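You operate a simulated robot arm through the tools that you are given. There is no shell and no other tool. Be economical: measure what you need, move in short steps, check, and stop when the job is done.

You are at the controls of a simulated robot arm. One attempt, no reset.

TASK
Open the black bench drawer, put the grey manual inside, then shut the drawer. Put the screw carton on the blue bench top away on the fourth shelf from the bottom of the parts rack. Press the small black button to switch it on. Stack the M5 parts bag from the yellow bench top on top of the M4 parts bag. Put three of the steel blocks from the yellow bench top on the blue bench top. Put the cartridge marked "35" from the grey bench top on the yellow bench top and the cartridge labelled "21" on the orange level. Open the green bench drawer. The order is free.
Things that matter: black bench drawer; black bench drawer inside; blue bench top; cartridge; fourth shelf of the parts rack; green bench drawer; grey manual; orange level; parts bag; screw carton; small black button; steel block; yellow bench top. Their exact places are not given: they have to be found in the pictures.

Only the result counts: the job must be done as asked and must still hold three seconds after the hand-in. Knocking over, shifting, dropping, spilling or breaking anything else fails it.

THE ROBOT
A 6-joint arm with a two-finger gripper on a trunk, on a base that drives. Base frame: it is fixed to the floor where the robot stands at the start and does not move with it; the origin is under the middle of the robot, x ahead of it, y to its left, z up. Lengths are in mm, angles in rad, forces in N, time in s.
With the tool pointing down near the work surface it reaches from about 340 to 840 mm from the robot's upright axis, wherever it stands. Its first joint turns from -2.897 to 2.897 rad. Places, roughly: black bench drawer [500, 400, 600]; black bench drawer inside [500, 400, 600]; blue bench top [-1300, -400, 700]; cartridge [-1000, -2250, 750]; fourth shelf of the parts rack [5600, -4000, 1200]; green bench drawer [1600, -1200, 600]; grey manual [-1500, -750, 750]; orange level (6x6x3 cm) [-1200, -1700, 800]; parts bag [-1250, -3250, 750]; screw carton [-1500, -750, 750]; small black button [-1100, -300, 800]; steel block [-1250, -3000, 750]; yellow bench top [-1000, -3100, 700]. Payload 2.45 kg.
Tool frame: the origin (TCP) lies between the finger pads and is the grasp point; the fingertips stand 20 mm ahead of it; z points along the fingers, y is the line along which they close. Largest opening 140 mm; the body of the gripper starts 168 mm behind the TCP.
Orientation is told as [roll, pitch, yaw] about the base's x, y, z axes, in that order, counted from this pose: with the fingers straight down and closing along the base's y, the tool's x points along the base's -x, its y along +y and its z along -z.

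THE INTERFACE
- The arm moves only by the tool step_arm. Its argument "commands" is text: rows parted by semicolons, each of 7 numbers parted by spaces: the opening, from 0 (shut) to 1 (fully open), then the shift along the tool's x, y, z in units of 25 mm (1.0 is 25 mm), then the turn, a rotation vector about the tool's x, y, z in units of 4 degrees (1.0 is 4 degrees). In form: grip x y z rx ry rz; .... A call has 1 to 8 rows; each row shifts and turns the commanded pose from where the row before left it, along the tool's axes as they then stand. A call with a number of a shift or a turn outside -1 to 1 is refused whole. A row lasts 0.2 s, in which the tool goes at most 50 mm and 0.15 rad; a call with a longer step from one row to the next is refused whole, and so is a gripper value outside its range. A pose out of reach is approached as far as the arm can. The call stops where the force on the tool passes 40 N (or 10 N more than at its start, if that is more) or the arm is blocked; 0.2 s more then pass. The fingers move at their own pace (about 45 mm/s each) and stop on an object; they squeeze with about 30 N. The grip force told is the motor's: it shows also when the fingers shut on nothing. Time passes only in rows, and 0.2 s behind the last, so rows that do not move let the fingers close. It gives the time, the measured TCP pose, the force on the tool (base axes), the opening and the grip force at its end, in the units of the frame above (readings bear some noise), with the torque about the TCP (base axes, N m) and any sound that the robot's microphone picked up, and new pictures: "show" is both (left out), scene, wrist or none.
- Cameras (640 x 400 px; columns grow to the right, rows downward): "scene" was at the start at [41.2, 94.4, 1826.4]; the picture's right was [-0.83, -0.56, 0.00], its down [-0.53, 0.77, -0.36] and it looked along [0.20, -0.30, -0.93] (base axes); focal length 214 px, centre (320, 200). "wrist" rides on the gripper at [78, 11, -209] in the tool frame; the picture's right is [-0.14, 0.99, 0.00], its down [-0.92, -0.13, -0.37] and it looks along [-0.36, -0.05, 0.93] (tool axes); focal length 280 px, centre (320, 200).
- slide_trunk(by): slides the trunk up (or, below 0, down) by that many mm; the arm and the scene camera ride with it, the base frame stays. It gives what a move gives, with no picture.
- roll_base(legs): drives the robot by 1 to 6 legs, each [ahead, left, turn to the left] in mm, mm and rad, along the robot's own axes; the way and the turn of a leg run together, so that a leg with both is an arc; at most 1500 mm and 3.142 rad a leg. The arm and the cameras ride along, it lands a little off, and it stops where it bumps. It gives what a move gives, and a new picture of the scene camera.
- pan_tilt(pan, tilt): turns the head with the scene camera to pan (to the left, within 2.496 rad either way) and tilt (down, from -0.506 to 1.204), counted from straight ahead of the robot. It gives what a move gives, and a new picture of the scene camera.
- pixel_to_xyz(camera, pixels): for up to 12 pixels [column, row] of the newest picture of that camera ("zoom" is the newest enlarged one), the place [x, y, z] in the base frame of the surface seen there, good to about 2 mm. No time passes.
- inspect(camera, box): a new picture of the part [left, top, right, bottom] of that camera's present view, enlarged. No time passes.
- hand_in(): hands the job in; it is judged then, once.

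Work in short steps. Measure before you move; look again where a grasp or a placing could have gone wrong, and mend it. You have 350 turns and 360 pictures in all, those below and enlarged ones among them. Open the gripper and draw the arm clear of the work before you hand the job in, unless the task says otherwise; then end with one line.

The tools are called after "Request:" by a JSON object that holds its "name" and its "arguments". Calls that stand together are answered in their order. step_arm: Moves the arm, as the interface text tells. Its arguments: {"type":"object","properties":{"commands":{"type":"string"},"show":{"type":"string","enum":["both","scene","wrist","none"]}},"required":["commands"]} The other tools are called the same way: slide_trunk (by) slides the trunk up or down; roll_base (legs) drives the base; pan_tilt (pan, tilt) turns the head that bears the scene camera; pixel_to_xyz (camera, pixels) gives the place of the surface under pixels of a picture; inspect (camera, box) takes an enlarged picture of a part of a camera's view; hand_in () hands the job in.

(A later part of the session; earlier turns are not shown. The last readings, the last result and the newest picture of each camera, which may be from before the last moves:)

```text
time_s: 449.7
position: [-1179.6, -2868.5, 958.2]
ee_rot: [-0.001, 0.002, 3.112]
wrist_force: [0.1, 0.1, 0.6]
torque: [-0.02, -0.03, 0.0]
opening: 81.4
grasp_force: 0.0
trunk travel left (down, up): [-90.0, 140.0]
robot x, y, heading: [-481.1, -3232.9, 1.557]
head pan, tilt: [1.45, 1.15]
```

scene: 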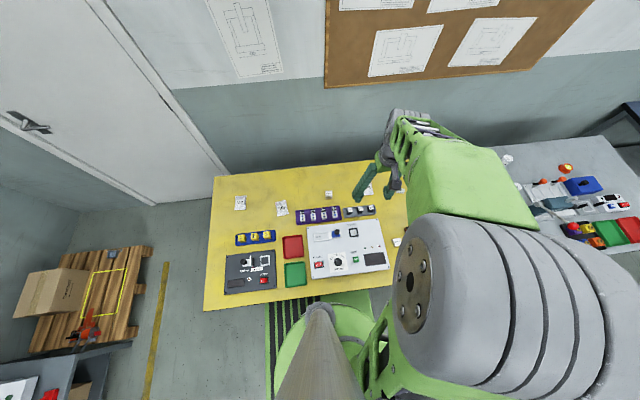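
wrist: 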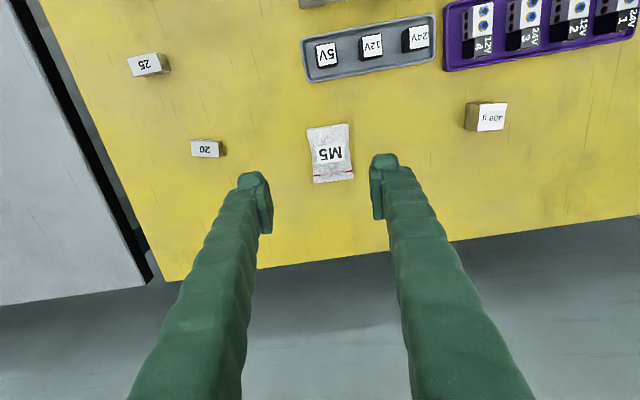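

Request:
{"name": "pixel_to_xyz", "arguments": {"camera": "wrist", "pixels": [[309, 130], [348, 126], [353, 177], [315, 182], [330, 153], [330, 172], [300, 160], [320, 128], [340, 180], [350, 150], [311, 155]]}}

Request:
{"name": "inspect", "arguments": {"camera": "wrist", "box": [290, 110, 370, 195]}}

```text
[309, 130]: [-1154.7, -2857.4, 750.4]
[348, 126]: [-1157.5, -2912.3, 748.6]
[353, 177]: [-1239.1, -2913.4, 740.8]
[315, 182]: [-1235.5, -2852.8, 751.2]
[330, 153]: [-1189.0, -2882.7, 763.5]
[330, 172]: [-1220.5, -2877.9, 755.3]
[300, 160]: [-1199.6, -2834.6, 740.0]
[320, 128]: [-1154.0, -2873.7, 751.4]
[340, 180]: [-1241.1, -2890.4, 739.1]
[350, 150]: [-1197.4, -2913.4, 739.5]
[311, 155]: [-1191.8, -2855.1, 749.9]
```

```text
4.71 times, centred on (330, 152) of wrist
```

zoom: 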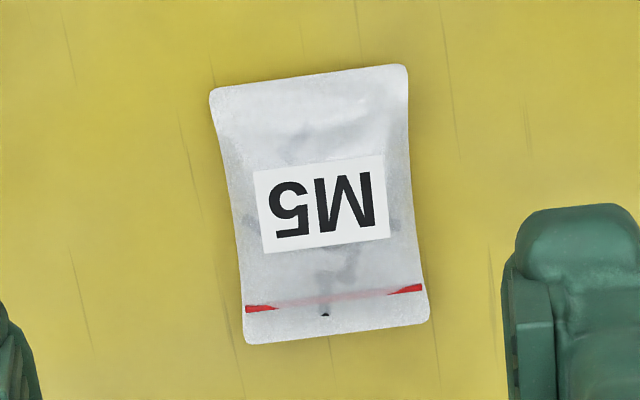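

M5 bag: 57×83×23, centre (−1196,−2884). I centre, descend and grip it across its width.

Request:
{"name": "step_arm", "arguments": {"commands": "0.75 -0.5 0.65 1 0 0 0;0.75 0 0 1 0 0 0;0.75 0 0 1 0 0 0;0.75 0 0 1 0 0 0;0.75 0 0 1 0 0 0;0.75 0 0 1 0 0 0;0.75 0 0 1 0 0 0;0.75 0 0 0.5 0 0 0", "show": "wrist"}}

```text
time_s: 451.5
position: [-1190.0, -2885.2, 771.4]
ee_rot: [-0.001, 0.0, 3.112]
wrist_force: [0.6, 0.1, -0.2]
torque: [-0.01, -0.02, -0.02]
opening: 105.1
grasp_force: 0.0
trunk travel left (down, up): [-90.0, 140.0]
robot x, y, heading: [-483.4, -3230.5, 1.561]
head pan, tilt: [1.45, 1.15]
```

wrist: 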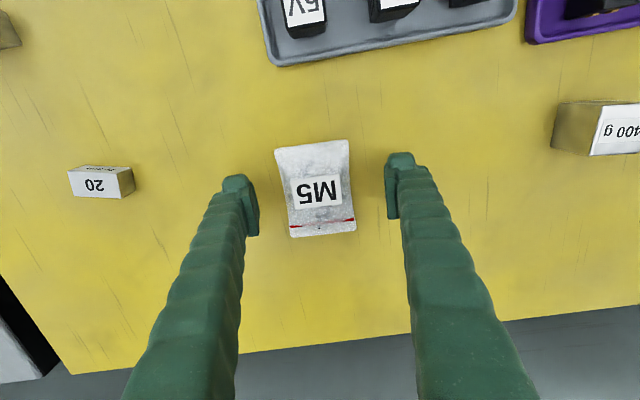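

Request:
{"name": "step_arm", "arguments": {"commands": "0.75 -0.1 0 0.34 0 0 0;0.2 0 0 0 0 0 0;0.2 0 0 0 0 0 0;0.2 0 0 0 0 0 0;0.2 0 0 0 0 0 0;0.2 0 0 0 0 0 0;0.2 0 0 0 0 0 0;0.2 0 0 0 0 0 0", "show": "wrist"}}

```text
time_s: 453.3
position: [-1194.2, -2884.9, 762.6]
ee_rot: [-0.001, 0.002, 3.114]
wrist_force: [0.1, -0.1, 0.9]
torque: [-0.01, 0.01, -0.02]
opening: 56.8
grasp_force: 30.1
trunk travel left (down, up): [-90.0, 140.0]
robot x, y, heading: [-485.0, -3234.8, 1.565]
head pan, tilt: [1.45, 1.15]
```

wrist: 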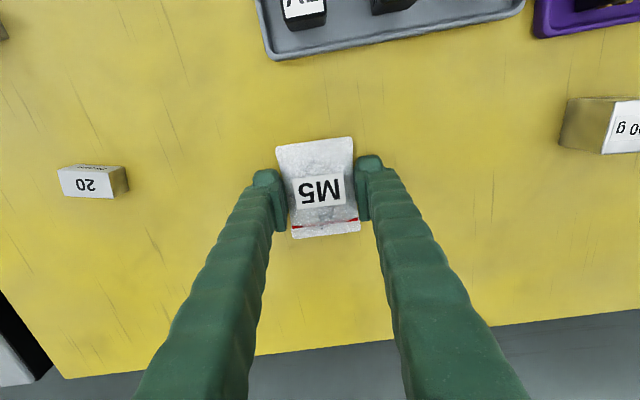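

Gripped. I lift and carry it south by driving the base 687 mm.

Request:
{"name": "step_arm", "arguments": {"commands": "0.2 0 0 -1 0 0 0;0.2 0 0 -1 0 0 0;0.2 0 0 -1 0 0 0;0.2 0 0 -1 0 0 0;0.2 0 0 -1 0 0 0", "show": "none"}}

Request:
{"name": "roll_base", "arguments": {"legs": [[-687, 0, 0]]}}

Request:
{"name": "inspect", "arguments": {"camera": "wrist", "box": [0, 0, 640, 400]}}

```text
time_s: 454.5
position: [-1195.1, -2884.5, 887.7]
ee_rot: [-0.002, 0.001, 3.113]
wrist_force: [0.3, 0.7, -1.1]
torque: [0.0, 0.01, 0.02]
opening: 56.6
grasp_force: 30.1
trunk travel left (down, up): [-90.0, 140.0]
robot x, y, heading: [-481.1, -3228.2, 1.56]
head pan, tilt: [1.45, 1.15]
```

```text
time_s: 456.2
position: [-1192.3, -3026.9, 886.6]
ee_rot: [-0.002, 0.004, 3.107]
wrist_force: [-0.6, 0.0, -0.7]
torque: [0.0, -0.03, -0.01]
opening: 56.7
grasp_force: 29.9
trunk travel left (down, up): [-90.0, 140.0]
robot x, y, heading: [-483.5, -3374.6, 1.552]
head pan, tilt: [1.45, 1.15]
stopped in leg 1: the robot was blocked; the commanded pose is now the measured one
```

scene: 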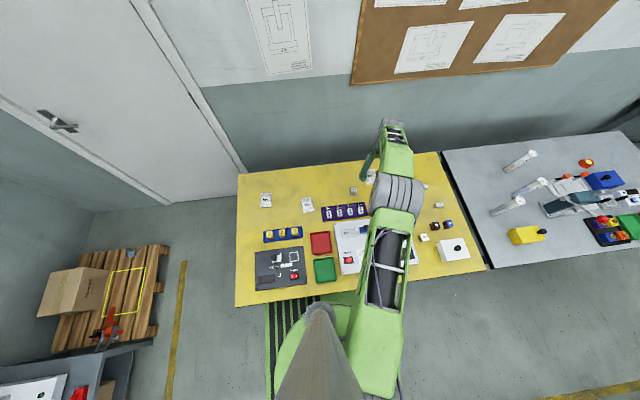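

```text
1.00 times, centred on (320, 200) of wrist (not enlarged: the box is as wide or as high as the picture)
```

zoom: 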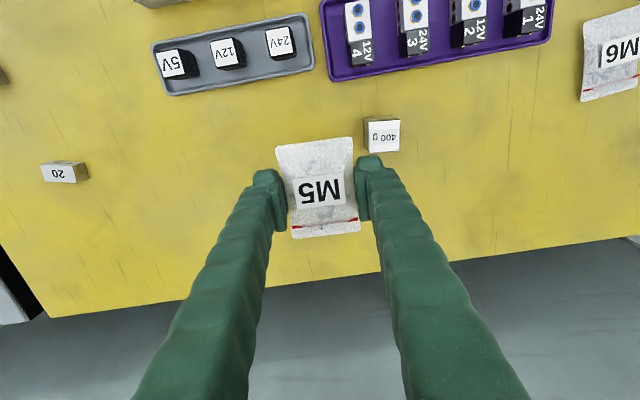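

The base touched the bench leg. I carry on with the arm instead (22 steps).

Request:
{"name": "step_arm", "arguments": {"commands": "0.2 0.03 1 0 0 0 0;0.2 0.03 1 0 0 0 0;0.2 0.03 1 0 0 0 0;0.2 0.03 1 0 0 0 0;0.2 0.03 1 0 0 0 0;0.2 0.03 1 0 0 0 0;0.2 0.03 1 0 0 0 0;0.2 0.03 1 0 0 0 0", "show": "none"}}

Request:
{"name": "step_arm", "arguments": {"commands": "0.2 0.03 1 0 0 0 0;0.2 0.03 1 0 0 0 0;0.2 0.03 1 0 0 0 0;0.2 0.03 1 0 0 0 0;0.2 0.03 1 0 0 0 0;0.2 0.03 1 0 0 0 0;0.2 0.03 1 0 0 0 0;0.2 0.03 1 0 0 0 0", "show": "wrist"}}

```text
time_s: 458.0
position: [-1190.9, -3226.7, 887.1]
ee_rot: [-0.002, 0.002, 3.109]
wrist_force: [-0.2, -0.8, -0.3]
torque: [0.0, 0.0, -0.02]
opening: 56.6
grasp_force: 29.7
trunk travel left (down, up): [-90.0, 140.0]
robot x, y, heading: [-483.4, -3371.5, 1.556]
head pan, tilt: [1.45, 1.15]
```

```text
time_s: 459.8
position: [-1192.6, -3426.5, 887.6]
ee_rot: [-0.001, 0.001, 3.109]
wrist_force: [0.1, -0.7, -0.2]
torque: [0.01, 0.0, -0.03]
opening: 56.8
grasp_force: 30.2
trunk travel left (down, up): [-90.0, 140.0]
robot x, y, heading: [-483.0, -3373.4, 1.557]
head pan, tilt: [1.45, 1.15]
```

wrist: 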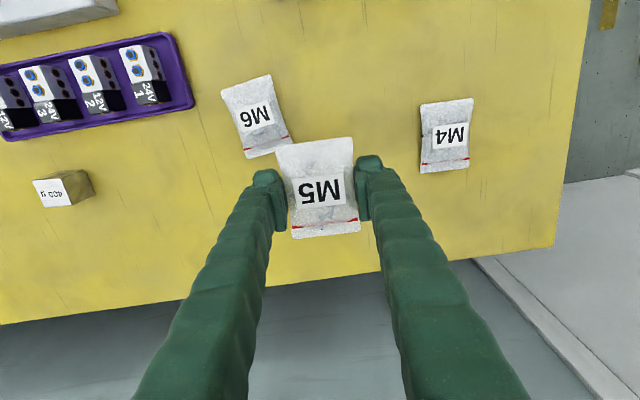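

Request:
{"name": "pixel_to_xyz", "arguments": {"camera": "wrist", "pixels": [[422, 107], [472, 100], [468, 165], [422, 171], [446, 133], [446, 155], [445, 110]]}}

```text
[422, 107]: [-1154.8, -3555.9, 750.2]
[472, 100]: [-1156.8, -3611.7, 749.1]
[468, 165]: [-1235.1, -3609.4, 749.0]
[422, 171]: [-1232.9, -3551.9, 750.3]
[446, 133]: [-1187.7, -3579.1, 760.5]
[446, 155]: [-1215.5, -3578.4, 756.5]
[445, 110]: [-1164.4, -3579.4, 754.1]
```

M4 centre (−1195,−3582). I move over it and lower to just above.

Request:
{"name": "step_arm", "arguments": {"commands": "0.2 0.03 1 0 0 0 0;0.2 0.03 1 0 0 0 0;0.2 0.03 1 0 0 0 0;0.2 0.03 1 0 0 0 0;0.2 0.03 1 0 0 0 0;0.2 0.03 1 0 0 0 0;0.2 0.02 0.22 1 0 0 0;0.2 0 0 1 0 0 0", "show": "none"}}

Request:
{"name": "step_arm", "arguments": {"commands": "0.2 0 0 1 0 0 0;0.2 0 0 0.4 0 0 0", "show": "wrist"}}

```text
time_s: 461.6
position: [-1192.3, -3581.9, 834.9]
ee_rot: [-0.001, 0.003, 3.108]
wrist_force: [-0.5, 0.2, 0.0]
torque: [-0.02, 0.03, 0.01]
opening: 56.6
grasp_force: 30.6
trunk travel left (down, up): [-90.0, 140.0]
robot x, y, heading: [-480.4, -3377.1, 1.552]
head pan, tilt: [1.45, 1.15]
```

```text
time_s: 462.2
position: [-1191.2, -3581.8, 800.3]
ee_rot: [-0.002, 0.002, 3.108]
wrist_force: [1.0, -0.4, -0.8]
torque: [-0.01, -0.04, 0.03]
opening: 56.4
grasp_force: 29.8
trunk travel left (down, up): [-90.0, 140.0]
robot x, y, heading: [-481.4, -3376.5, 1.558]
head pan, tilt: [1.45, 1.15]
```

wrist: 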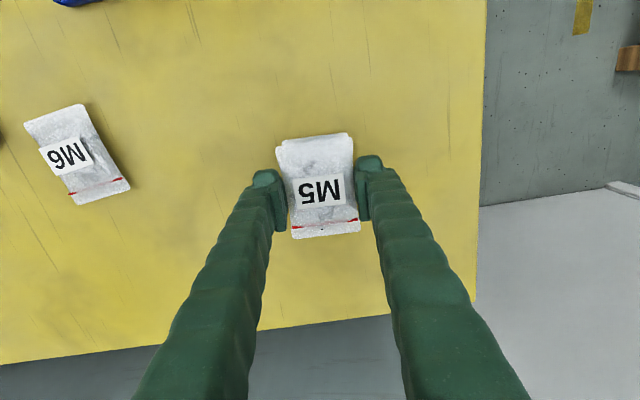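

Aligned. Lower in small steps until contact.

Request:
{"name": "step_arm", "arguments": {"commands": "0.2 -0.08 0 0.3 0 0 0;0.2 0 0 0.15 0 0 0;0.2 0 0 0.1 0 0 0;0.2 0 0 0 0 0 0", "show": "none"}}

```text
time_s: 463.2
position: [-1193.7, -3582.8, 787.4]
ee_rot: [-0.002, 0.003, 3.109]
wrist_force: [-0.1, -0.3, -0.3]
torque: [-0.01, -0.04, -0.01]
opening: 56.4
grasp_force: 30.1
trunk travel left (down, up): [-90.0, 140.0]
robot x, y, heading: [-485.3, -3375.8, 1.558]
head pan, tilt: [1.45, 1.15]
```

Request:
{"name": "step_arm", "arguments": {"commands": "0.2 0 0 0.1 0 0 0;0.2 0 0 0.1 0 0 0;0.2 0 0 0 0 0 0", "show": "none"}}

```text
time_s: 464.0
position: [-1192.1, -3583.2, 782.9]
ee_rot: [-0.002, 0.001, 3.108]
wrist_force: [1.0, 0.2, -0.9]
torque: [0.01, 0.0, -0.01]
opening: 56.4
grasp_force: 29.8
trunk travel left (down, up): [-90.0, 140.0]
robot x, y, heading: [-480.9, -3371.2, 1.555]
head pan, tilt: [1.45, 1.15]
```

Request:
{"name": "step_arm", "arguments": {"commands": "0.2 0 0 0.08 0 0 0;0.2 0 0 0.08 0 0 0;0.2 0 0 0 0 0 0", "show": "wrist"}}

```text
time_s: 464.8
position: [-1193.7, -3582.5, 781.7]
ee_rot: [0.001, -0.001, 3.109]
wrist_force: [2.5, 0.6, 22.4]
torque: [0.02, -0.32, 0.03]
opening: 56.5
grasp_force: 29.9
trunk travel left (down, up): [-90.0, 140.0]
robot x, y, heading: [-482.3, -3371.7, 1.557]
head pan, tilt: [1.45, 1.15]
```

wrist: 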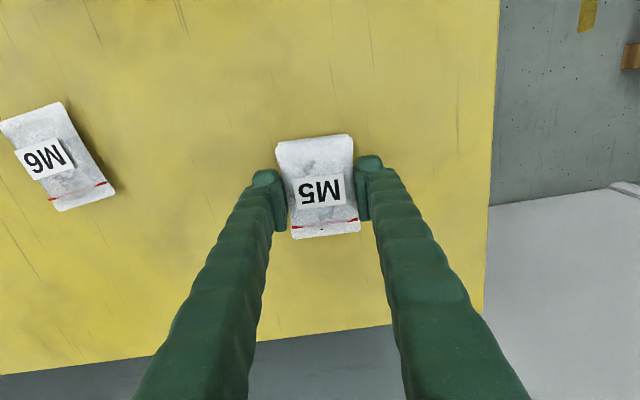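

Contact (22 N). Release and lift.

Request:
{"name": "step_arm", "arguments": {"commands": "0.2 0 0 -0.06 0 0 0;0.45 0 0 0 0 0 0;0.6 0 0 0 0 0 0;0.6 0 0 0 0 0 0;0.6 0 0 -0.5 0 0 0;0.6 0 0 -1 0 0 0;0.6 0 0 -1 0 0 0;0.6 0 0 -1 0 0 0", "show": "wrist"}}

```text
time_s: 466.6
position: [-1193.0, -3582.2, 869.0]
ee_rot: [-0.002, 0.005, 3.105]
wrist_force: [-0.4, 0.8, 0.1]
torque: [-0.04, 0.01, 0.0]
opening: 84.1
grasp_force: 0.0
trunk travel left (down, up): [-90.0, 140.0]
robot x, y, heading: [-483.0, -3373.1, 1.55]
head pan, tilt: [1.45, 1.15]
```

wrist: 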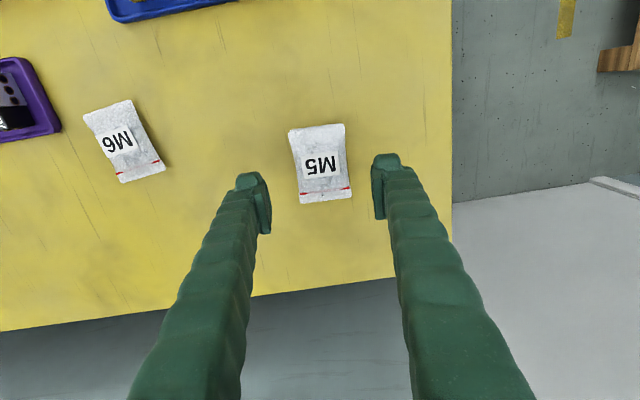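

The M5 bag lies on the M4 bag. Next the "400 g" block: I drive north 482 mm so the hand comes above it.

Request:
{"name": "roll_base", "arguments": {"legs": [[482, 0, 0.015]]}}

Request:
{"name": "step_arm", "arguments": {"commands": "0.6 0.5 0 0 0 0 0;0.6 0 0 0 0 0 0", "show": "wrist"}}

```text
time_s: 469.5
position: [-1186.8, -3106.8, 867.4]
ee_rot: [0.0, 0.002, 3.125]
wrist_force: [0.5, 0.2, 0.1]
torque: [-0.05, 0.03, 0.01]
opening: 83.9
grasp_force: 0.3
trunk travel left (down, up): [-90.0, 140.0]
robot x, y, heading: [-475.2, -2891.6, 1.573]
head pan, tilt: [1.45, 1.15]
```

scene: 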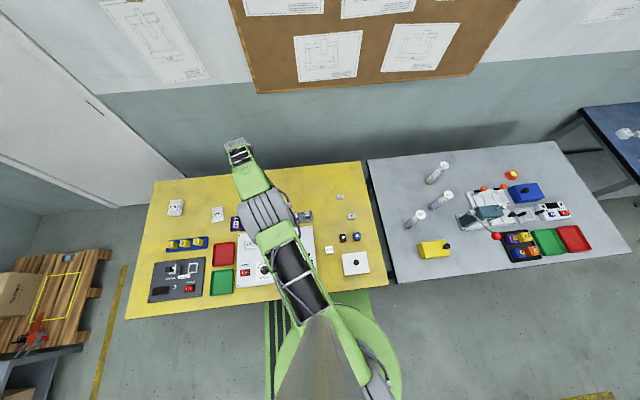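

```text
time_s: 470.1
position: [-1175.1, -3107.4, 868.6]
ee_rot: [-0.001, 0.001, 3.122]
wrist_force: [0.0, 0.0, -0.5]
torque: [-0.03, 0.06, 0.04]
opening: 84.1
grasp_force: 0.0
trunk travel left (down, up): [-90.0, 140.0]
robot x, y, heading: [-481.4, -2887.8, 1.571]
head pan, tilt: [1.45, 1.15]
```

wrist: 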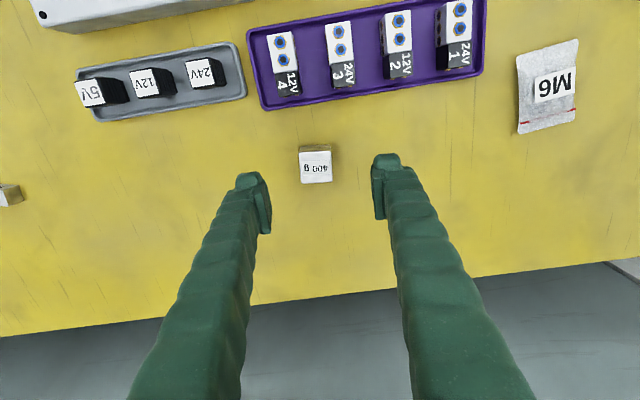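

Request:
{"name": "pixel_to_xyz", "arguments": {"camera": "wrist", "pixels": [[302, 155], [330, 152], [332, 180], [304, 183], [316, 167], [315, 148]]}}

```text
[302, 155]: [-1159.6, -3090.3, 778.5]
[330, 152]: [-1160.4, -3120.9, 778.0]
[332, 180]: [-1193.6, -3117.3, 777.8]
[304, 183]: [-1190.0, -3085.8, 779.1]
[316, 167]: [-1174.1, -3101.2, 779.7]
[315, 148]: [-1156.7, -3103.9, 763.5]
```

Block centre (−1176,−3104), top 779. Descend and grip.

Request:
{"name": "step_arm", "arguments": {"commands": "0.6 -0.04 -0.14 1 0 0 0;0.6 0 0 1 0 0 0;0.6 0 0 1 0 0 0;0.6 0 0 1 0 0 0;0.6 0 0 0.15 0 0 0;0.1 0 0 0 0 0 0;0.1 0 0 0 0 0 0;0.1 0 0 0 0 0 0", "show": "none"}}

Request:
{"name": "step_arm", "arguments": {"commands": "0.1 0 0 0 0 0 0;0.1 0 0 0 0 0 0;0.1 0 0 -0.6 0 0 0;0.1 0 0 -1 0 0 0;0.1 0 0 -1 0 0 0;0.1 0 0 -1 0 0 0;0.1 0 0 -1 0 0 0;0.1 0 0 -1 0 0 0", "show": "wrist"}}

```text
time_s: 471.9
position: [-1175.0, -3100.9, 765.6]
ee_rot: [-0.003, 0.002, 3.124]
wrist_force: [1.0, 0.3, 0.6]
torque: [-0.01, -0.03, 0.05]
opening: 35.4
grasp_force: 17.3
trunk travel left (down, up): [-90.0, 140.0]
robot x, y, heading: [-480.4, -2888.0, 1.571]
head pan, tilt: [1.45, 1.15]
```

```text
time_s: 473.7
position: [-1174.2, -3101.9, 903.9]
ee_rot: [-0.002, 0.0, 3.126]
wrist_force: [0.4, -0.2, -4.1]
torque: [0.0, 0.02, 0.02]
opening: 35.0
grasp_force: 29.9
trunk travel left (down, up): [-90.0, 140.0]
robot x, y, heading: [-475.2, -2890.3, 1.573]
head pan, tilt: [1.45, 1.15]
```

wrist: 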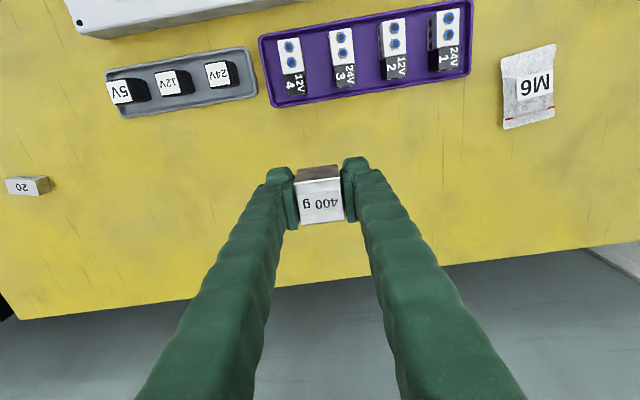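

The block is held (400 g weight felt). I raise the trunk and drive to the blue bench.

Request:
{"name": "slide_trunk", "arguments": {"by": 110}}

Request:
{"name": "roll_base", "arguments": {"legs": [[0, -80, 0], [1400, 0, 0], [850, 0, 0], [0, 415, 0]]}}

```text
time_s: 475.1
position: [-1174.2, -3102.4, 1013.3]
ee_rot: [-0.001, 0.004, 3.124]
wrist_force: [0.8, -0.3, -4.7]
torque: [0.04, 0.01, 0.0]
opening: 34.9
grasp_force: 30.2
trunk travel left (down, up): [-200.0, 30.0]
robot x, y, heading: [-477.6, -2888.5, 1.571]
head pan, tilt: [1.45, 1.15]
```

```text
time_s: 491.0
position: [-1517.7, -846.2, 1014.9]
ee_rot: [-0.002, 0.001, 3.125]
wrist_force: [0.2, -0.1, -3.7]
torque: [0.04, 0.01, 0.0]
opening: 34.9
grasp_force: 30.2
trunk travel left (down, up): [-200.0, 30.0]
robot x, y, heading: [-822.1, -627.4, 1.573]
head pan, tilt: [1.45, 1.15]
```

scene: 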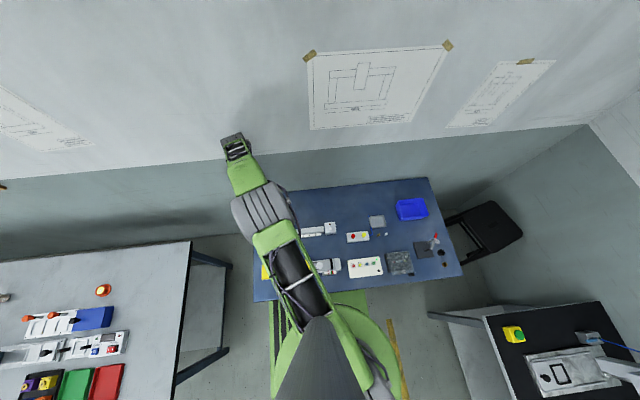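

The hand is right above the carton's former place, which is free. I lower via trunk and check.

Request:
{"name": "slide_trunk", "arguments": {"by": -110}}

Request:
{"name": "step_arm", "arguments": {"commands": "0.1 0.2 0 1 0 0 0;0.1 0 0 1 0 0 0;0.1 0 0 1 0 0 0", "show": "wrist"}}

```text
time_s: 492.4
position: [-1518.5, -845.9, 904.2]
ee_rot: [-0.001, 0.002, 3.127]
wrist_force: [-0.1, -0.7, -3.8]
torque: [0.0, 0.03, -0.01]
opening: 35.0
grasp_force: 30.3
trunk travel left (down, up): [-90.0, 140.0]
robot x, y, heading: [-823.4, -632.9, 1.571]
head pan, tilt: [1.45, 1.15]
```

```text
time_s: 493.2
position: [-1512.4, -847.0, 827.8]
ee_rot: [0.001, 0.001, 3.127]
wrist_force: [-0.4, -0.8, -3.2]
torque: [0.03, -0.03, 0.04]
opening: 34.9
grasp_force: 30.0
trunk travel left (down, up): [-90.0, 140.0]
robot x, y, heading: [-822.9, -633.5, 1.575]
head pan, tilt: [1.45, 1.15]
```

wrist: 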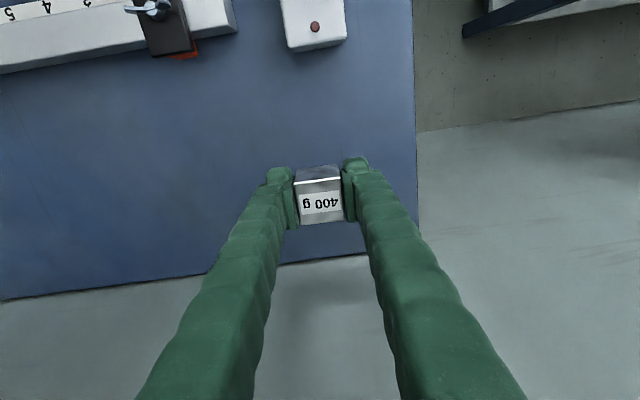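

Free below. Lower to z≈766 and release.

Request:
{"name": "step_arm", "arguments": {"commands": "0.1 0 0 1 0 0 0;0.1 0 0 1 0 0 0;0.1 0 0 0.3 0 0 0;0.1 0 0 0.15 0 0 0;0.1 0 0 0 0 0 0;0.45 0 0 0 0 0 0;0.45 0 0 0 0 0 0;0.45 0 0 -0.4 0 0 0", "show": "none"}}

Request:
{"name": "step_arm", "arguments": {"commands": "0.45 0 0 -1 0 0 0;0.45 0 0 -1 0 0 0;0.45 0 0 -1 0 0 0;0.45 0 0 -1 0 0 0;0.45 0 0 -1 0 0 0", "show": "wrist"}}

```text
time_s: 495.0
position: [-1512.5, -846.8, 778.1]
ee_rot: [0.0, 0.0, 3.127]
wrist_force: [0.4, -0.5, 0.1]
torque: [0.01, -0.01, -0.02]
opening: 62.7
grasp_force: 0.0
trunk travel left (down, up): [-90.0, 140.0]
robot x, y, heading: [-823.2, -633.5, 1.577]
head pan, tilt: [1.45, 1.15]
```

```text
time_s: 496.2
position: [-1511.3, -846.6, 902.4]
ee_rot: [0.0, 0.003, 3.127]
wrist_force: [-0.2, -0.9, 0.3]
torque: [-0.03, 0.01, 0.0]
opening: 63.1
grasp_force: 0.0
trunk travel left (down, up): [-90.0, 140.0]
robot x, y, heading: [-820.1, -629.9, 1.576]
head pan, tilt: [1.45, 1.15]
```

wrist: 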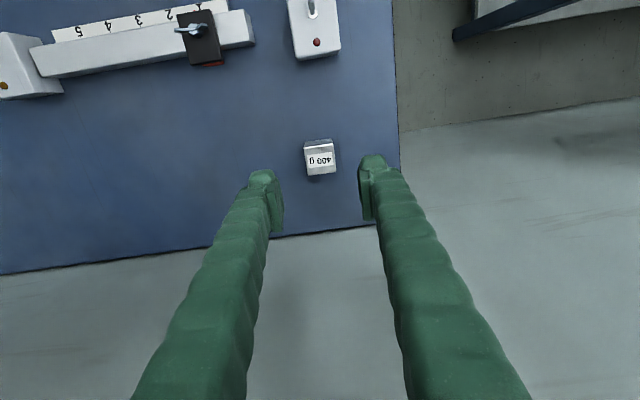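

Block 1 is on the blue bench. Now to the grey bench cartridges.

Request:
{"name": "slide_trunk", "arguments": {"by": 110}}

Request:
{"name": "roll_base", "arguments": {"legs": [[0, -385, 0], [-1450, 0, 0], [-50, 0, 0]]}}

Request:
{"name": "inspect", "arguments": {"camera": "wrist", "box": [0, 0, 640, 400]}}

```text
time_s: 497.7
position: [-1512.9, -846.0, 1010.9]
ee_rot: [0.0, 0.003, 3.127]
wrist_force: [-0.8, -0.4, -0.3]
torque: [-0.01, 0.0, 0.01]
opening: 63.2
grasp_force: 0.1
trunk travel left (down, up): [-200.0, 30.0]
robot x, y, heading: [-822.8, -634.3, 1.574]
head pan, tilt: [1.45, 1.15]
```

```text
time_s: 508.9
position: [-1103.5, -2344.4, 1011.9]
ee_rot: [-0.002, 0.001, 3.141]
wrist_force: [-0.8, 0.9, -0.2]
torque: [0.07, 0.02, -0.03]
opening: 62.6
grasp_force: 0.0
trunk travel left (down, up): [-200.0, 30.0]
robot x, y, heading: [-416.2, -2122.0, 1.585]
head pan, tilt: [1.45, 1.15]
```

scene: 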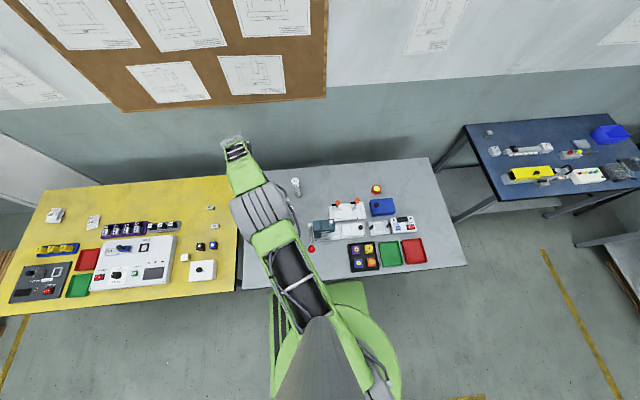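

```text
1.00 times, centred on (320, 200) of wrist (not enlarged: the box is as wide or as high as the picture)
```

zoom: 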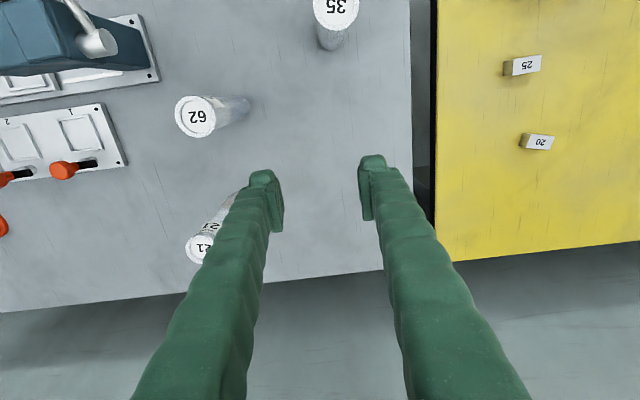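

The cartridges stand upright: "35" at (337,8), "62" at (203,115), "21" at (205,245). I measure.

Request:
{"name": "pixel_to_xyz", "arguments": {"camera": "zoom", "pixels": [[336, 8], [315, 10], [357, 10], [196, 117], [176, 117], [215, 117], [200, 247], [188, 250], [238, 105], [345, 42], [4, 225], [70, 170]]}}

Request:
{"name": "pixel_to_xyz", "arguments": {"camera": "scene", "pixels": [[376, 189], [295, 180], [298, 193], [323, 228], [311, 248], [345, 210], [380, 207], [433, 160], [237, 290]]}}

```text
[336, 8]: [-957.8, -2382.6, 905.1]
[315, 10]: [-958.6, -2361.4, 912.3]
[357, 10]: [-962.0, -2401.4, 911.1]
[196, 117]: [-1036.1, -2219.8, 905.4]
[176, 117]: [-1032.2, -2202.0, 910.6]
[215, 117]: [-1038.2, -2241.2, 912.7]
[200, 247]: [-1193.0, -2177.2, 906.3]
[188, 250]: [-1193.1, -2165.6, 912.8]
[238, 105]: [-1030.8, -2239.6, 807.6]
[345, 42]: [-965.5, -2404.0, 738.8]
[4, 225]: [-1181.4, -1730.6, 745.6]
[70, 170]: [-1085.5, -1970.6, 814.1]
```

```text
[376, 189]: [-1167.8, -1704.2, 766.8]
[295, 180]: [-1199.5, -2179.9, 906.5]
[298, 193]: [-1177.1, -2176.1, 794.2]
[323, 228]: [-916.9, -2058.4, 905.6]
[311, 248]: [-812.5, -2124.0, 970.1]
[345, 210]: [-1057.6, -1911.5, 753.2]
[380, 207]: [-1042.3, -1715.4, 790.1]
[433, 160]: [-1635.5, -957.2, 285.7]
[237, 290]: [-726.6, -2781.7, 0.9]
```

35 stands at (−960,−2382), cap top 912. I move over it and lower to the cap.

Request:
{"name": "step_arm", "arguments": {"commands": "0.65 0.95 0.25 0 0 0 0;0.65 0.95 0.25 0 0 0 0;0.65 0.95 0.25 0 0 0 0;0.65 0.95 0.25 0 0 0 0;0.65 0.95 0.25 0 0 0 0;0.65 0.97 0.27 0 0 0 0;0.65 0 0 0 0 0 0", "show": "wrist"}}

```text
time_s: 510.5
position: [-960.9, -2381.9, 1014.0]
ee_rot: [-0.002, 0.002, 3.141]
wrist_force: [-0.3, 0.0, -0.6]
torque: [0.02, 0.0, 0.03]
opening: 91.1
grasp_force: 0.0
trunk travel left (down, up): [-200.0, 30.0]
robot x, y, heading: [-415.4, -2119.2, 1.587]
head pan, tilt: [1.45, 1.15]
```

wrist: 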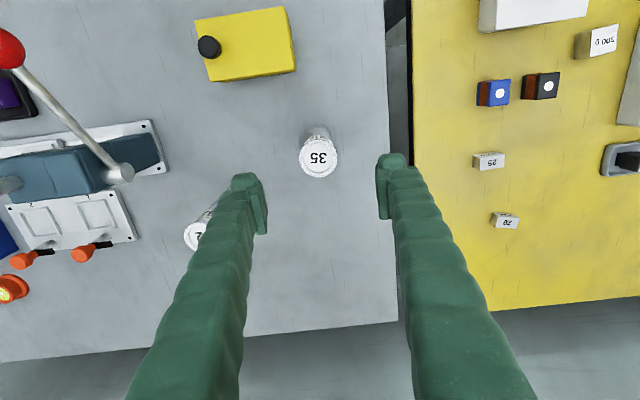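

Request:
{"name": "pixel_to_xyz", "arguments": {"camera": "wrist", "pixels": [[302, 160], [337, 158], [319, 175], [319, 143], [305, 132], [330, 130]]}}

```text
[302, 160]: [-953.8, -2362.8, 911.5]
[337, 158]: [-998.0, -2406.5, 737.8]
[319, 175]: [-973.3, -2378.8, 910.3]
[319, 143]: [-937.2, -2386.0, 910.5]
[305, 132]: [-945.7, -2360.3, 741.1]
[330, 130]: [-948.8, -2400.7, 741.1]
```

Request:
{"name": "step_arm", "arguments": {"commands": "0.65 0.2 0 1 0 0 0;0.65 0 0 1 0 0 0;0.65 0 0 1 0 0 0;0.65 0 0 1 0 0 0;0.65 0 0 0.7 0 0 0;0.2 0 0 0 0 0 0;0.2 0 0 0 0 0 0;0.2 0 0 0 0 0 0", "show": "none"}}

Request:
{"name": "step_arm", "arguments": {"commands": "0.2 0 0 0 0 0 0;0.2 0 0 0 0 0 0", "show": "wrist"}}

```text
time_s: 512.3
position: [-956.9, -2383.1, 894.5]
ee_rot: [-0.001, 0.003, -3.142]
wrist_force: [-0.5, 0.2, 0.3]
torque: [0.02, -0.01, 0.0]
opening: 37.2
grasp_force: 13.3
trunk travel left (down, up): [-200.0, 30.0]
robot x, y, heading: [-415.4, -2120.3, 1.588]
head pan, tilt: [1.45, 1.15]
```

```text
time_s: 512.9
position: [-956.1, -2382.8, 894.5]
ee_rot: [0.0, 0.002, -3.14]
wrist_force: [0.5, -0.3, 0.3]
torque: [-0.01, -0.02, 0.02]
opening: 36.9
grasp_force: 30.2
trunk travel left (down, up): [-200.0, 30.0]
robot x, y, heading: [-418.4, -2121.6, 1.585]
head pan, tilt: [1.45, 1.15]
```

wrist: 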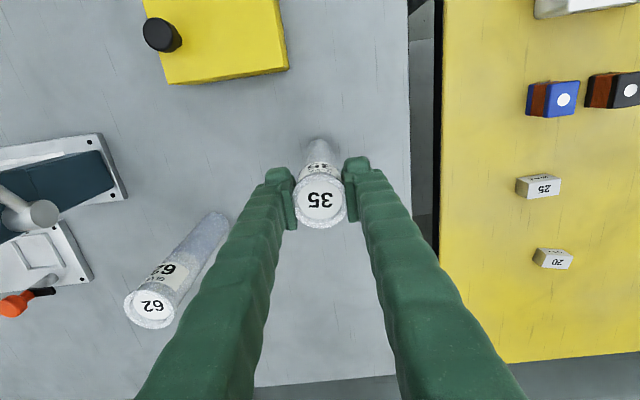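

Gripped. I lift it 130 mm and drive south to the yellow bench.

Request:
{"name": "step_arm", "arguments": {"commands": "0.2 0 0 -0.6 0 0 0;0.2 0 0 -1 0 0 0;0.2 0 0 -1 0 0 0;0.2 0 0 -1 0 0 0;0.2 0 0 -1 0 0 0;0.2 0 0 -1 0 0 0", "show": "none"}}

Request:
{"name": "roll_base", "arguments": {"legs": [[-510, 20, -0.015]]}}

```text
time_s: 514.3
position: [-954.5, -2384.4, 1036.2]
ee_rot: [-0.002, 0.003, 3.142]
wrist_force: [0.9, -0.6, -1.4]
torque: [0.0, 0.0, 0.0]
opening: 36.9
grasp_force: 29.8
trunk travel left (down, up): [-200.0, 30.0]
robot x, y, heading: [-417.0, -2122.0, 1.591]
head pan, tilt: [1.45, 1.15]
```

```text
time_s: 517.3
position: [-975.6, -2882.1, 1032.8]
ee_rot: [-0.003, 0.001, 3.123]
wrist_force: [-0.5, -0.2, -0.6]
torque: [0.04, 0.01, 0.0]
opening: 36.9
grasp_force: 30.6
trunk travel left (down, up): [-200.0, 30.0]
robot x, y, heading: [-432.9, -2629.2, 1.571]
head pan, tilt: [1.45, 1.15]
```

scene: 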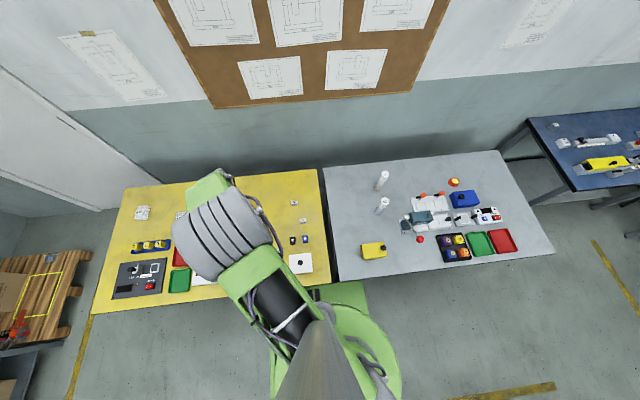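

Extend over the free place (former M5 place).

Request:
{"name": "step_arm", "arguments": {"commands": "0.2 -1 0 0 0 0 0;0.2 -1 0 0 0 0 0;0.2 -1 0 0 0 0 0;0.2 -1 0 0 0 0 0;0.2 -1 0 0 0 0 0;0.2 -1 0 0 0 0 0;0.2 -1 0 0 0 0 0;0.2 -0.8 0 0 0 0 0", "show": "wrist"}}

```text
time_s: 519.1
position: [-1171.6, -2879.5, 1035.0]
ee_rot: [0.001, -0.001, 3.122]
wrist_force: [-1.4, 0.4, 0.6]
torque: [0.0, -0.09, 0.02]
opening: 37.3
grasp_force: 29.6
trunk travel left (down, up): [-200.0, 30.0]
robot x, y, heading: [-434.1, -2627.8, 1.568]
head pan, tilt: [1.45, 1.15]
```

wrist: 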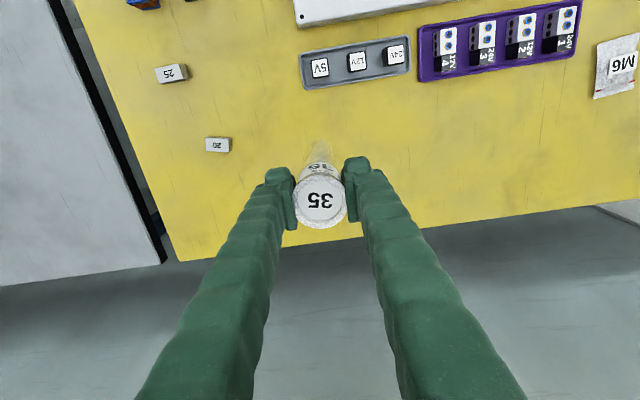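

Free below. Lower slowly to z≈895 and release.

Request:
{"name": "step_arm", "arguments": {"commands": "0.2 0 0 1 0 0 0;0.2 0 0 1 0 0 0;0.2 0 0 1 0 0 0;0.2 0 0 1 0 0 0;0.2 0 0 1 0 0 0;0.2 0 0 0.4 0 0 0;0.2 0 0 0.15 0 0 0;0.2 0 0 0 0 0 0", "show": "none"}}

```text
time_s: 520.9
position: [-1151.4, -2871.3, 898.5]
ee_rot: [-0.002, 0.003, 3.123]
wrist_force: [-1.4, 0.7, -1.8]
torque: [0.01, -0.01, -0.01]
opening: 37.0
grasp_force: 30.5
out of reach, approached as far as the arm can: row 1, 3, 5
trunk travel left (down, up): [-200.0, 30.0]
robot x, y, heading: [-428.5, -2628.1, 1.571]
head pan, tilt: [1.45, 1.15]
```

Request:
{"name": "step_arm", "arguments": {"commands": "0.2 0.1 0 0.1 0 0 0;0.2 0 0 0.1 0 0 0;0.2 0 0 0 0 0 0", "show": "none"}}

```text
time_s: 521.7
position: [-1150.3, -2872.9, 894.9]
ee_rot: [0.002, 0.0, 3.122]
wrist_force: [1.3, 0.3, 11.3]
torque: [0.01, -0.24, 0.05]
opening: 37.2
grasp_force: 29.7
trunk travel left (down, up): [-200.0, 30.0]
robot x, y, heading: [-435.4, -2633.9, 1.573]
head pan, tilt: [1.45, 1.15]
```

Contact (11 N). Release and lift straight up.

Request:
{"name": "step_arm", "arguments": {"commands": "0.3 0 0 0 0 0 0;0.4 0 0 0 0 0 0;0.55 0 0 0 0 0 0;0.55 0 0 0 0 0 0;0.55 0 0 -0.4 0 0 0;0.55 0 0 -0.8 0 0 0;0.55 0 0 -1 0 0 0;0.55 0 0 -1 0 0 0", "show": "wrist"}}

```text
time_s: 523.5
position: [-1150.2, -2871.2, 972.7]
ee_rot: [-0.003, 0.002, 3.123]
wrist_force: [0.1, 0.4, -0.5]
torque: [-0.03, 0.05, -0.01]
opening: 77.0
grasp_force: 0.0
trunk travel left (down, up): [-200.0, 30.0]
robot x, y, heading: [-431.3, -2630.4, 1.566]
head pan, tilt: [1.45, 1.15]
```

wrist: 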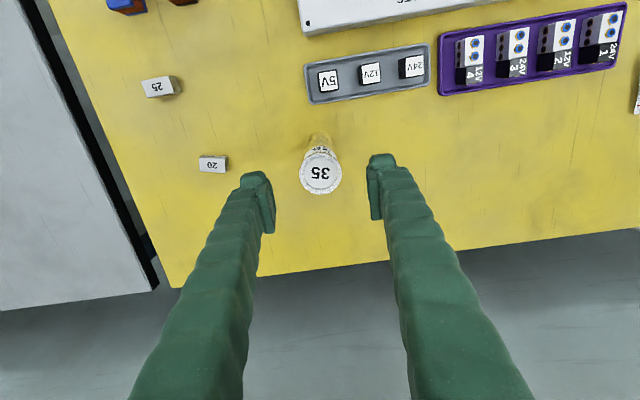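

35 stands on the yellow bench. Next the "25" block at (−1033,−2665).

Request:
{"name": "step_arm", "arguments": {"commands": "0.5 0 0 -1 0 0 0;0.5 0.5 -0.92 0 0 0 0;0.5 0.5 -0.92 0 0 0 0;0.5 0.5 -0.92 0 0 0 0;0.5 0.5 -0.92 0 0 0 0;0.5 0.5 -0.92 0 0 0 0;0.5 0.5 -0.92 0 0 0 0;0.5 0.5 -0.92 0 0 0 0", "show": "none"}}

Request:
{"name": "step_arm", "arguments": {"commands": "0.5 0.5 -0.92 0 0 0 0;0.5 0.5 -0.92 1 0 0 0;0.5 0 0 1 0 0 0;0.5 0 0 1 0 0 0;0.5 0 0 1 0 0 0", "show": "wrist"}}

```text
time_s: 525.3
position: [-1060.9, -2711.7, 998.8]
ee_rot: [0.0, 0.002, 3.122]
wrist_force: [-0.1, 0.1, 0.3]
torque: [0.0, 0.0, 0.01]
opening: 69.8
grasp_force: 0.0
trunk travel left (down, up): [-200.0, 30.0]
robot x, y, heading: [-434.2, -2629.4, 1.565]
head pan, tilt: [1.45, 1.15]
```

```text
time_s: 526.5
position: [-1035.5, -2667.3, 897.0]
ee_rot: [-0.002, 0.002, 3.123]
wrist_force: [-0.1, -0.2, -0.2]
torque: [-0.01, 0.01, 0.0]
opening: 70.1
grasp_force: 0.1
trunk travel left (down, up): [-200.0, 30.0]
robot x, y, heading: [-432.8, -2626.6, 1.571]
head pan, tilt: [1.45, 1.15]
```

wrist: 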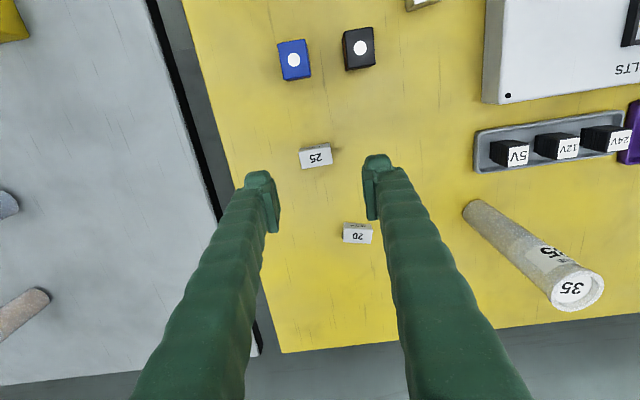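

Request:
{"name": "pixel_to_xyz", "arguments": {"camera": "wrist", "pixels": [[302, 153], [328, 146], [331, 161], [304, 167], [316, 157], [332, 150]]}}

```text
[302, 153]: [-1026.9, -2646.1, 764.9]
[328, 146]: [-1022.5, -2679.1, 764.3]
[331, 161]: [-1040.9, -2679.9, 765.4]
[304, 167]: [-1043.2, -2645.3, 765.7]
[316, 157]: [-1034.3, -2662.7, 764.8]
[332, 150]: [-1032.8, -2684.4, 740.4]
```

Request:
{"name": "step_arm", "arguments": {"commands": "0.5 0.1 -0.19 1 0 0 0;0.5 0 0 1 0 0 0;0.5 0 0 1 0 0 0;0.5 0 0 1 0 0 0;0.5 0 0 1 0 0 0;0.5 0 0 0.34 0 0 0;0.1 0 0 0 0 0 0;0.1 0 0 0 0 0 0", "show": "none"}}

Request:
{"name": "step_arm", "arguments": {"commands": "0.1 0 0 0 0 0 0;0.1 0 0 0 0 0 0;0.1 0 0 -0.6 0 0 0;0.1 0 0 -1 0 0 0;0.1 0 0 -1 0 0 0;0.1 0 0 -1 0 0 0;0.1 0 0 -1 0 0 0;0.1 0 0 -1 0 0 0", "show": "wrist"}}

```text
time_s: 528.3
position: [-1032.2, -2661.3, 765.3]
ee_rot: [-0.002, 0.001, 3.123]
wrist_force: [0.2, -0.1, -0.8]
torque: [-0.03, 0.02, 0.03]
opening: 39.5
grasp_force: 17.6
trunk travel left (down, up): [-200.0, 30.0]
robot x, y, heading: [-432.6, -2628.5, 1.575]
head pan, tilt: [1.45, 1.15]
```

```text
time_s: 530.1
position: [-1032.7, -2662.3, 903.6]
ee_rot: [-0.001, 0.002, 3.123]
wrist_force: [-0.3, -0.3, -1.7]
torque: [-0.02, 0.0, 0.0]
opening: 39.0
grasp_force: 29.7
trunk travel left (down, up): [-200.0, 30.0]
robot x, y, heading: [-431.8, -2629.9, 1.568]
head pan, tilt: [1.45, 1.15]
```

wrist: 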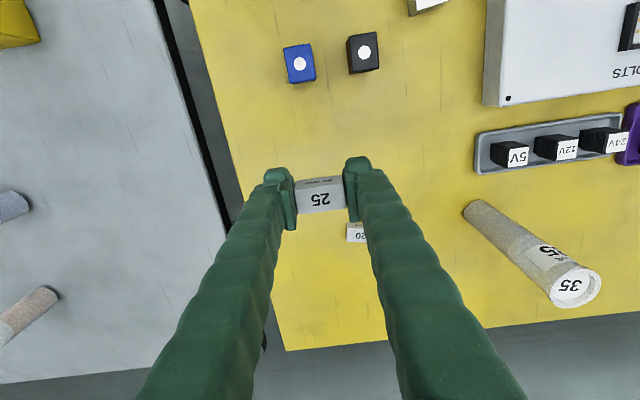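

Gripped. I raise it further and drive to the blue bench.

Request:
{"name": "step_arm", "arguments": {"commands": "0.1 0 0 -1 0 0 0;0.1 0 0 -1 0 0 0;0.1 0 0 -1 0 0 0;0.1 0 0 -1 0 0 0;0.1 0 0 -1 0 0 0;0.1 0 0 -1 0 0 0", "show": "none"}}

Request:
{"name": "roll_base", "arguments": {"legs": [[1400, 0, 0], [540, 0, 0], [0, 385, 0]]}}

Request:
{"name": "inspect", "arguments": {"camera": "wrist", "box": [0, 0, 640, 400]}}

```text
time_s: 531.5
position: [-1031.9, -2661.7, 1054.6]
ee_rot: [-0.002, 0.004, 3.122]
wrist_force: [0.1, -0.4, -2.8]
torque: [-0.01, 0.01, 0.01]
opening: 38.9
grasp_force: 29.7
trunk travel left (down, up): [-200.0, 30.0]
robot x, y, heading: [-432.0, -2630.3, 1.571]
head pan, tilt: [1.45, 1.15]
```

```text
time_s: 544.7
position: [-1399.1, -709.7, 1054.3]
ee_rot: [-0.002, 0.003, 3.108]
wrist_force: [-0.2, 0.0, -2.2]
torque: [0.0, -0.01, -0.01]
opening: 38.9
grasp_force: 30.0
trunk travel left (down, up): [-200.0, 30.0]
robot x, y, heading: [-797.5, -683.9, 1.55]
head pan, tilt: [1.45, 1.15]
```

scene: 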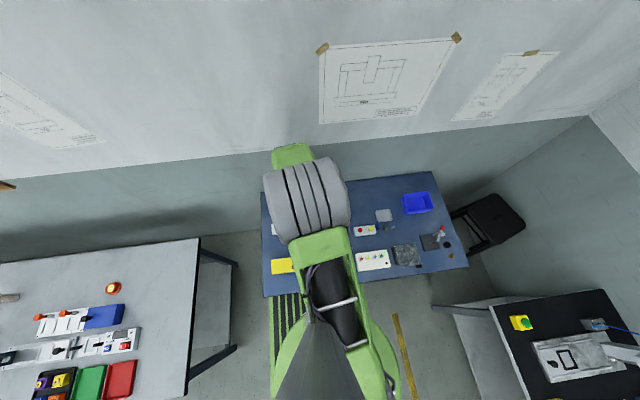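

```text
1.00 times, centred on (320, 200) of wrist (not enlarged: the box is as wide or as high as the picture)
```

zoom: 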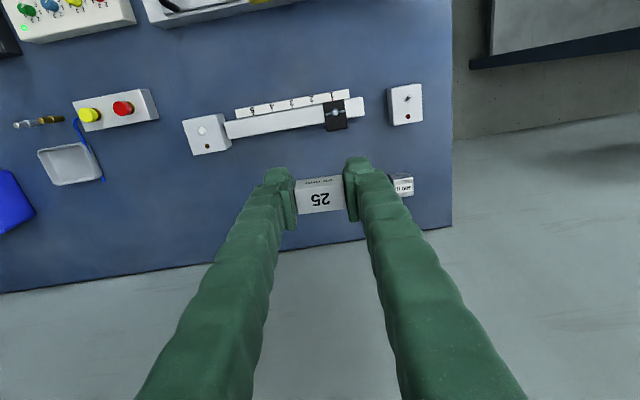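

Extend 100 mm in −x, lower trunk and arm.

Request:
{"name": "step_arm", "arguments": {"commands": "0.1 -1 0 0 0 0 0;0.1 -1 0 0 0 0 0;0.1 -1 0 0 0 0 0;0.1 -1 0 0 0 0 0", "show": "none"}}

Request:
{"name": "slide_trunk", "arguments": {"by": -110}}

Request:
{"name": "step_arm", "arguments": {"commands": "0.1 0 0 1 0 0 0;0.1 0 0 1 0 0 0;0.1 0 0 1 0 0 0;0.1 0 0 1 0 0 0;0.1 0 0 1 0 0 0", "show": "wrist"}}

```text
time_s: 545.7
position: [-1497.7, -707.2, 1054.6]
ee_rot: [0.0, 0.001, 3.108]
wrist_force: [0.3, -0.5, -1.9]
torque: [-0.04, -0.01, 0.0]
opening: 39.0
grasp_force: 30.1
trunk travel left (down, up): [-200.0, 30.0]
robot x, y, heading: [-799.3, -687.4, 1.554]
head pan, tilt: [1.45, 1.15]
```

```text
time_s: 547.1
position: [-1497.2, -707.7, 945.4]
ee_rot: [-0.002, 0.002, 3.109]
wrist_force: [-1.0, 0.1, -1.9]
torque: [-0.01, 0.0, -0.02]
opening: 38.7
grasp_force: 30.0
trunk travel left (down, up): [-90.0, 140.0]
robot x, y, heading: [-794.5, -683.3, 1.557]
head pan, tilt: [1.45, 1.15]
```

```text
time_s: 548.3
position: [-1498.7, -707.7, 819.5]
ee_rot: [0.0, 0.002, 3.109]
wrist_force: [0.1, 0.6, -1.9]
torque: [-0.01, -0.04, 0.01]
opening: 38.8
grasp_force: 29.9
trunk travel left (down, up): [-90.0, 140.0]
robot x, y, heading: [-801.0, -686.0, 1.555]
head pan, tilt: [1.45, 1.15]
```

wrist: 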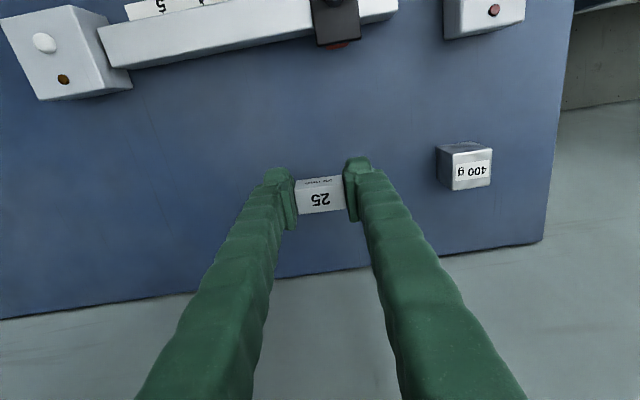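

Lower 53 mm, release, lift.

Request:
{"name": "step_arm", "arguments": {"commands": "0.1 0 0 1 0 0 0;0.1 0 0 0.9 0 0 0;0.1 0 0 0.2 0 0 0;0.1 0 0 0.08 0 0 0;0.45 0 0 0 0 0 0;0.45 0 0 0 0 0 0;0.45 0 0 -0.5 0 0 0;0.45 0 0 -1 0 0 0", "show": "none"}}

Request:
{"name": "step_arm", "arguments": {"commands": "0.45 0 0 -1 0 0 0;0.45 0 0 -1 0 0 0;0.45 0 0 -1 0 0 0;0.45 0 0 -1 0 0 0;0.45 0 0 -1 0 0 0", "show": "wrist"}}

```text
time_s: 550.1
position: [-1498.0, -707.2, 803.6]
ee_rot: [-0.001, 0.002, 3.109]
wrist_force: [-1.0, -0.2, 0.0]
torque: [0.0, 0.02, 0.01]
opening: 62.9
grasp_force: 0.1
trunk travel left (down, up): [-90.0, 140.0]
robot x, y, heading: [-798.0, -687.6, 1.549]
head pan, tilt: [1.45, 1.15]
```

```text
time_s: 551.3
position: [-1497.3, -707.0, 928.5]
ee_rot: [-0.002, 0.001, 3.108]
wrist_force: [0.9, 0.2, -0.2]
torque: [0.01, 0.01, -0.01]
opening: 63.0
grasp_force: 0.1
trunk travel left (down, up): [-90.0, 140.0]
robot x, y, heading: [-798.4, -689.2, 1.56]
head pan, tilt: [1.45, 1.15]
```

wrist: 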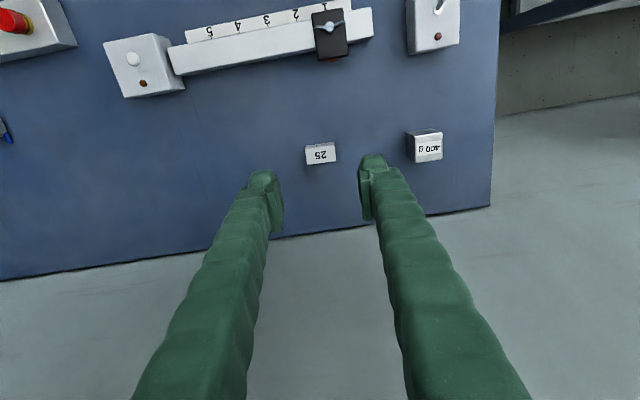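

Block 2 is placed. Now cartridge "21": raise, drive to between it and the orange level.

Request:
{"name": "slide_trunk", "arguments": {"by": 110}}

Request:
{"name": "roll_base", "arguments": {"legs": [[0, -350, 0.012], [-1250, 0, 0]]}}

Request:
{"name": "slide_trunk", "arguments": {"by": -110}}

Request:
{"name": "inspect", "arguments": {"camera": "wrist", "box": [0, 0, 640, 400]}}

```text
time_s: 552.8
position: [-1497.3, -708.7, 1038.4]
ee_rot: [-0.003, 0.001, 3.108]
wrist_force: [-0.4, 0.8, 0.4]
torque: [-0.03, -0.02, -0.03]
opening: 62.9
grasp_force: 0.1
trunk travel left (down, up): [-200.0, 30.0]
robot x, y, heading: [-801.1, -686.0, 1.555]
head pan, tilt: [1.45, 1.15]
```

```text
time_s: 562.3
position: [-1147.6, -1970.5, 1040.0]
ee_rot: [-0.004, 0.002, 3.129]
wrist_force: [0.1, 0.0, 0.4]
torque: [0.0, 0.04, 0.0]
opening: 63.0
grasp_force: 0.0
trunk travel left (down, up): [-200.0, 30.0]
robot x, y, heading: [-453.9, -1933.5, 1.572]
head pan, tilt: [1.45, 1.15]
```

scene: 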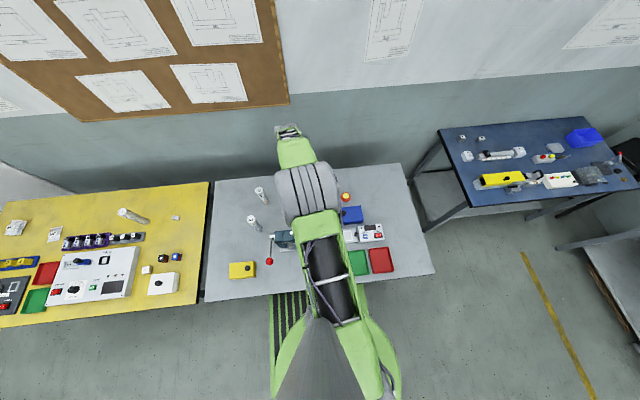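

```text
time_s: 563.7
position: [-1147.9, -1971.8, 929.6]
ee_rot: [-0.002, 0.001, 3.129]
wrist_force: [0.5, 0.3, 0.4]
torque: [0.0, 0.01, -0.01]
opening: 62.9
grasp_force: 0.1
trunk travel left (down, up): [-90.0, 140.0]
robot x, y, heading: [-446.1, -1935.0, 1.576]
head pan, tilt: [1.45, 1.15]
```

```text
1.00 times, centred on (320, 200) of wrist (not enlarged: the box is as wide or as high as the picture)
```

zoom: 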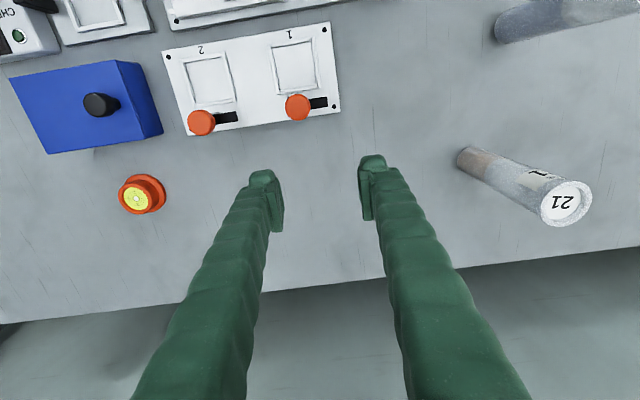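

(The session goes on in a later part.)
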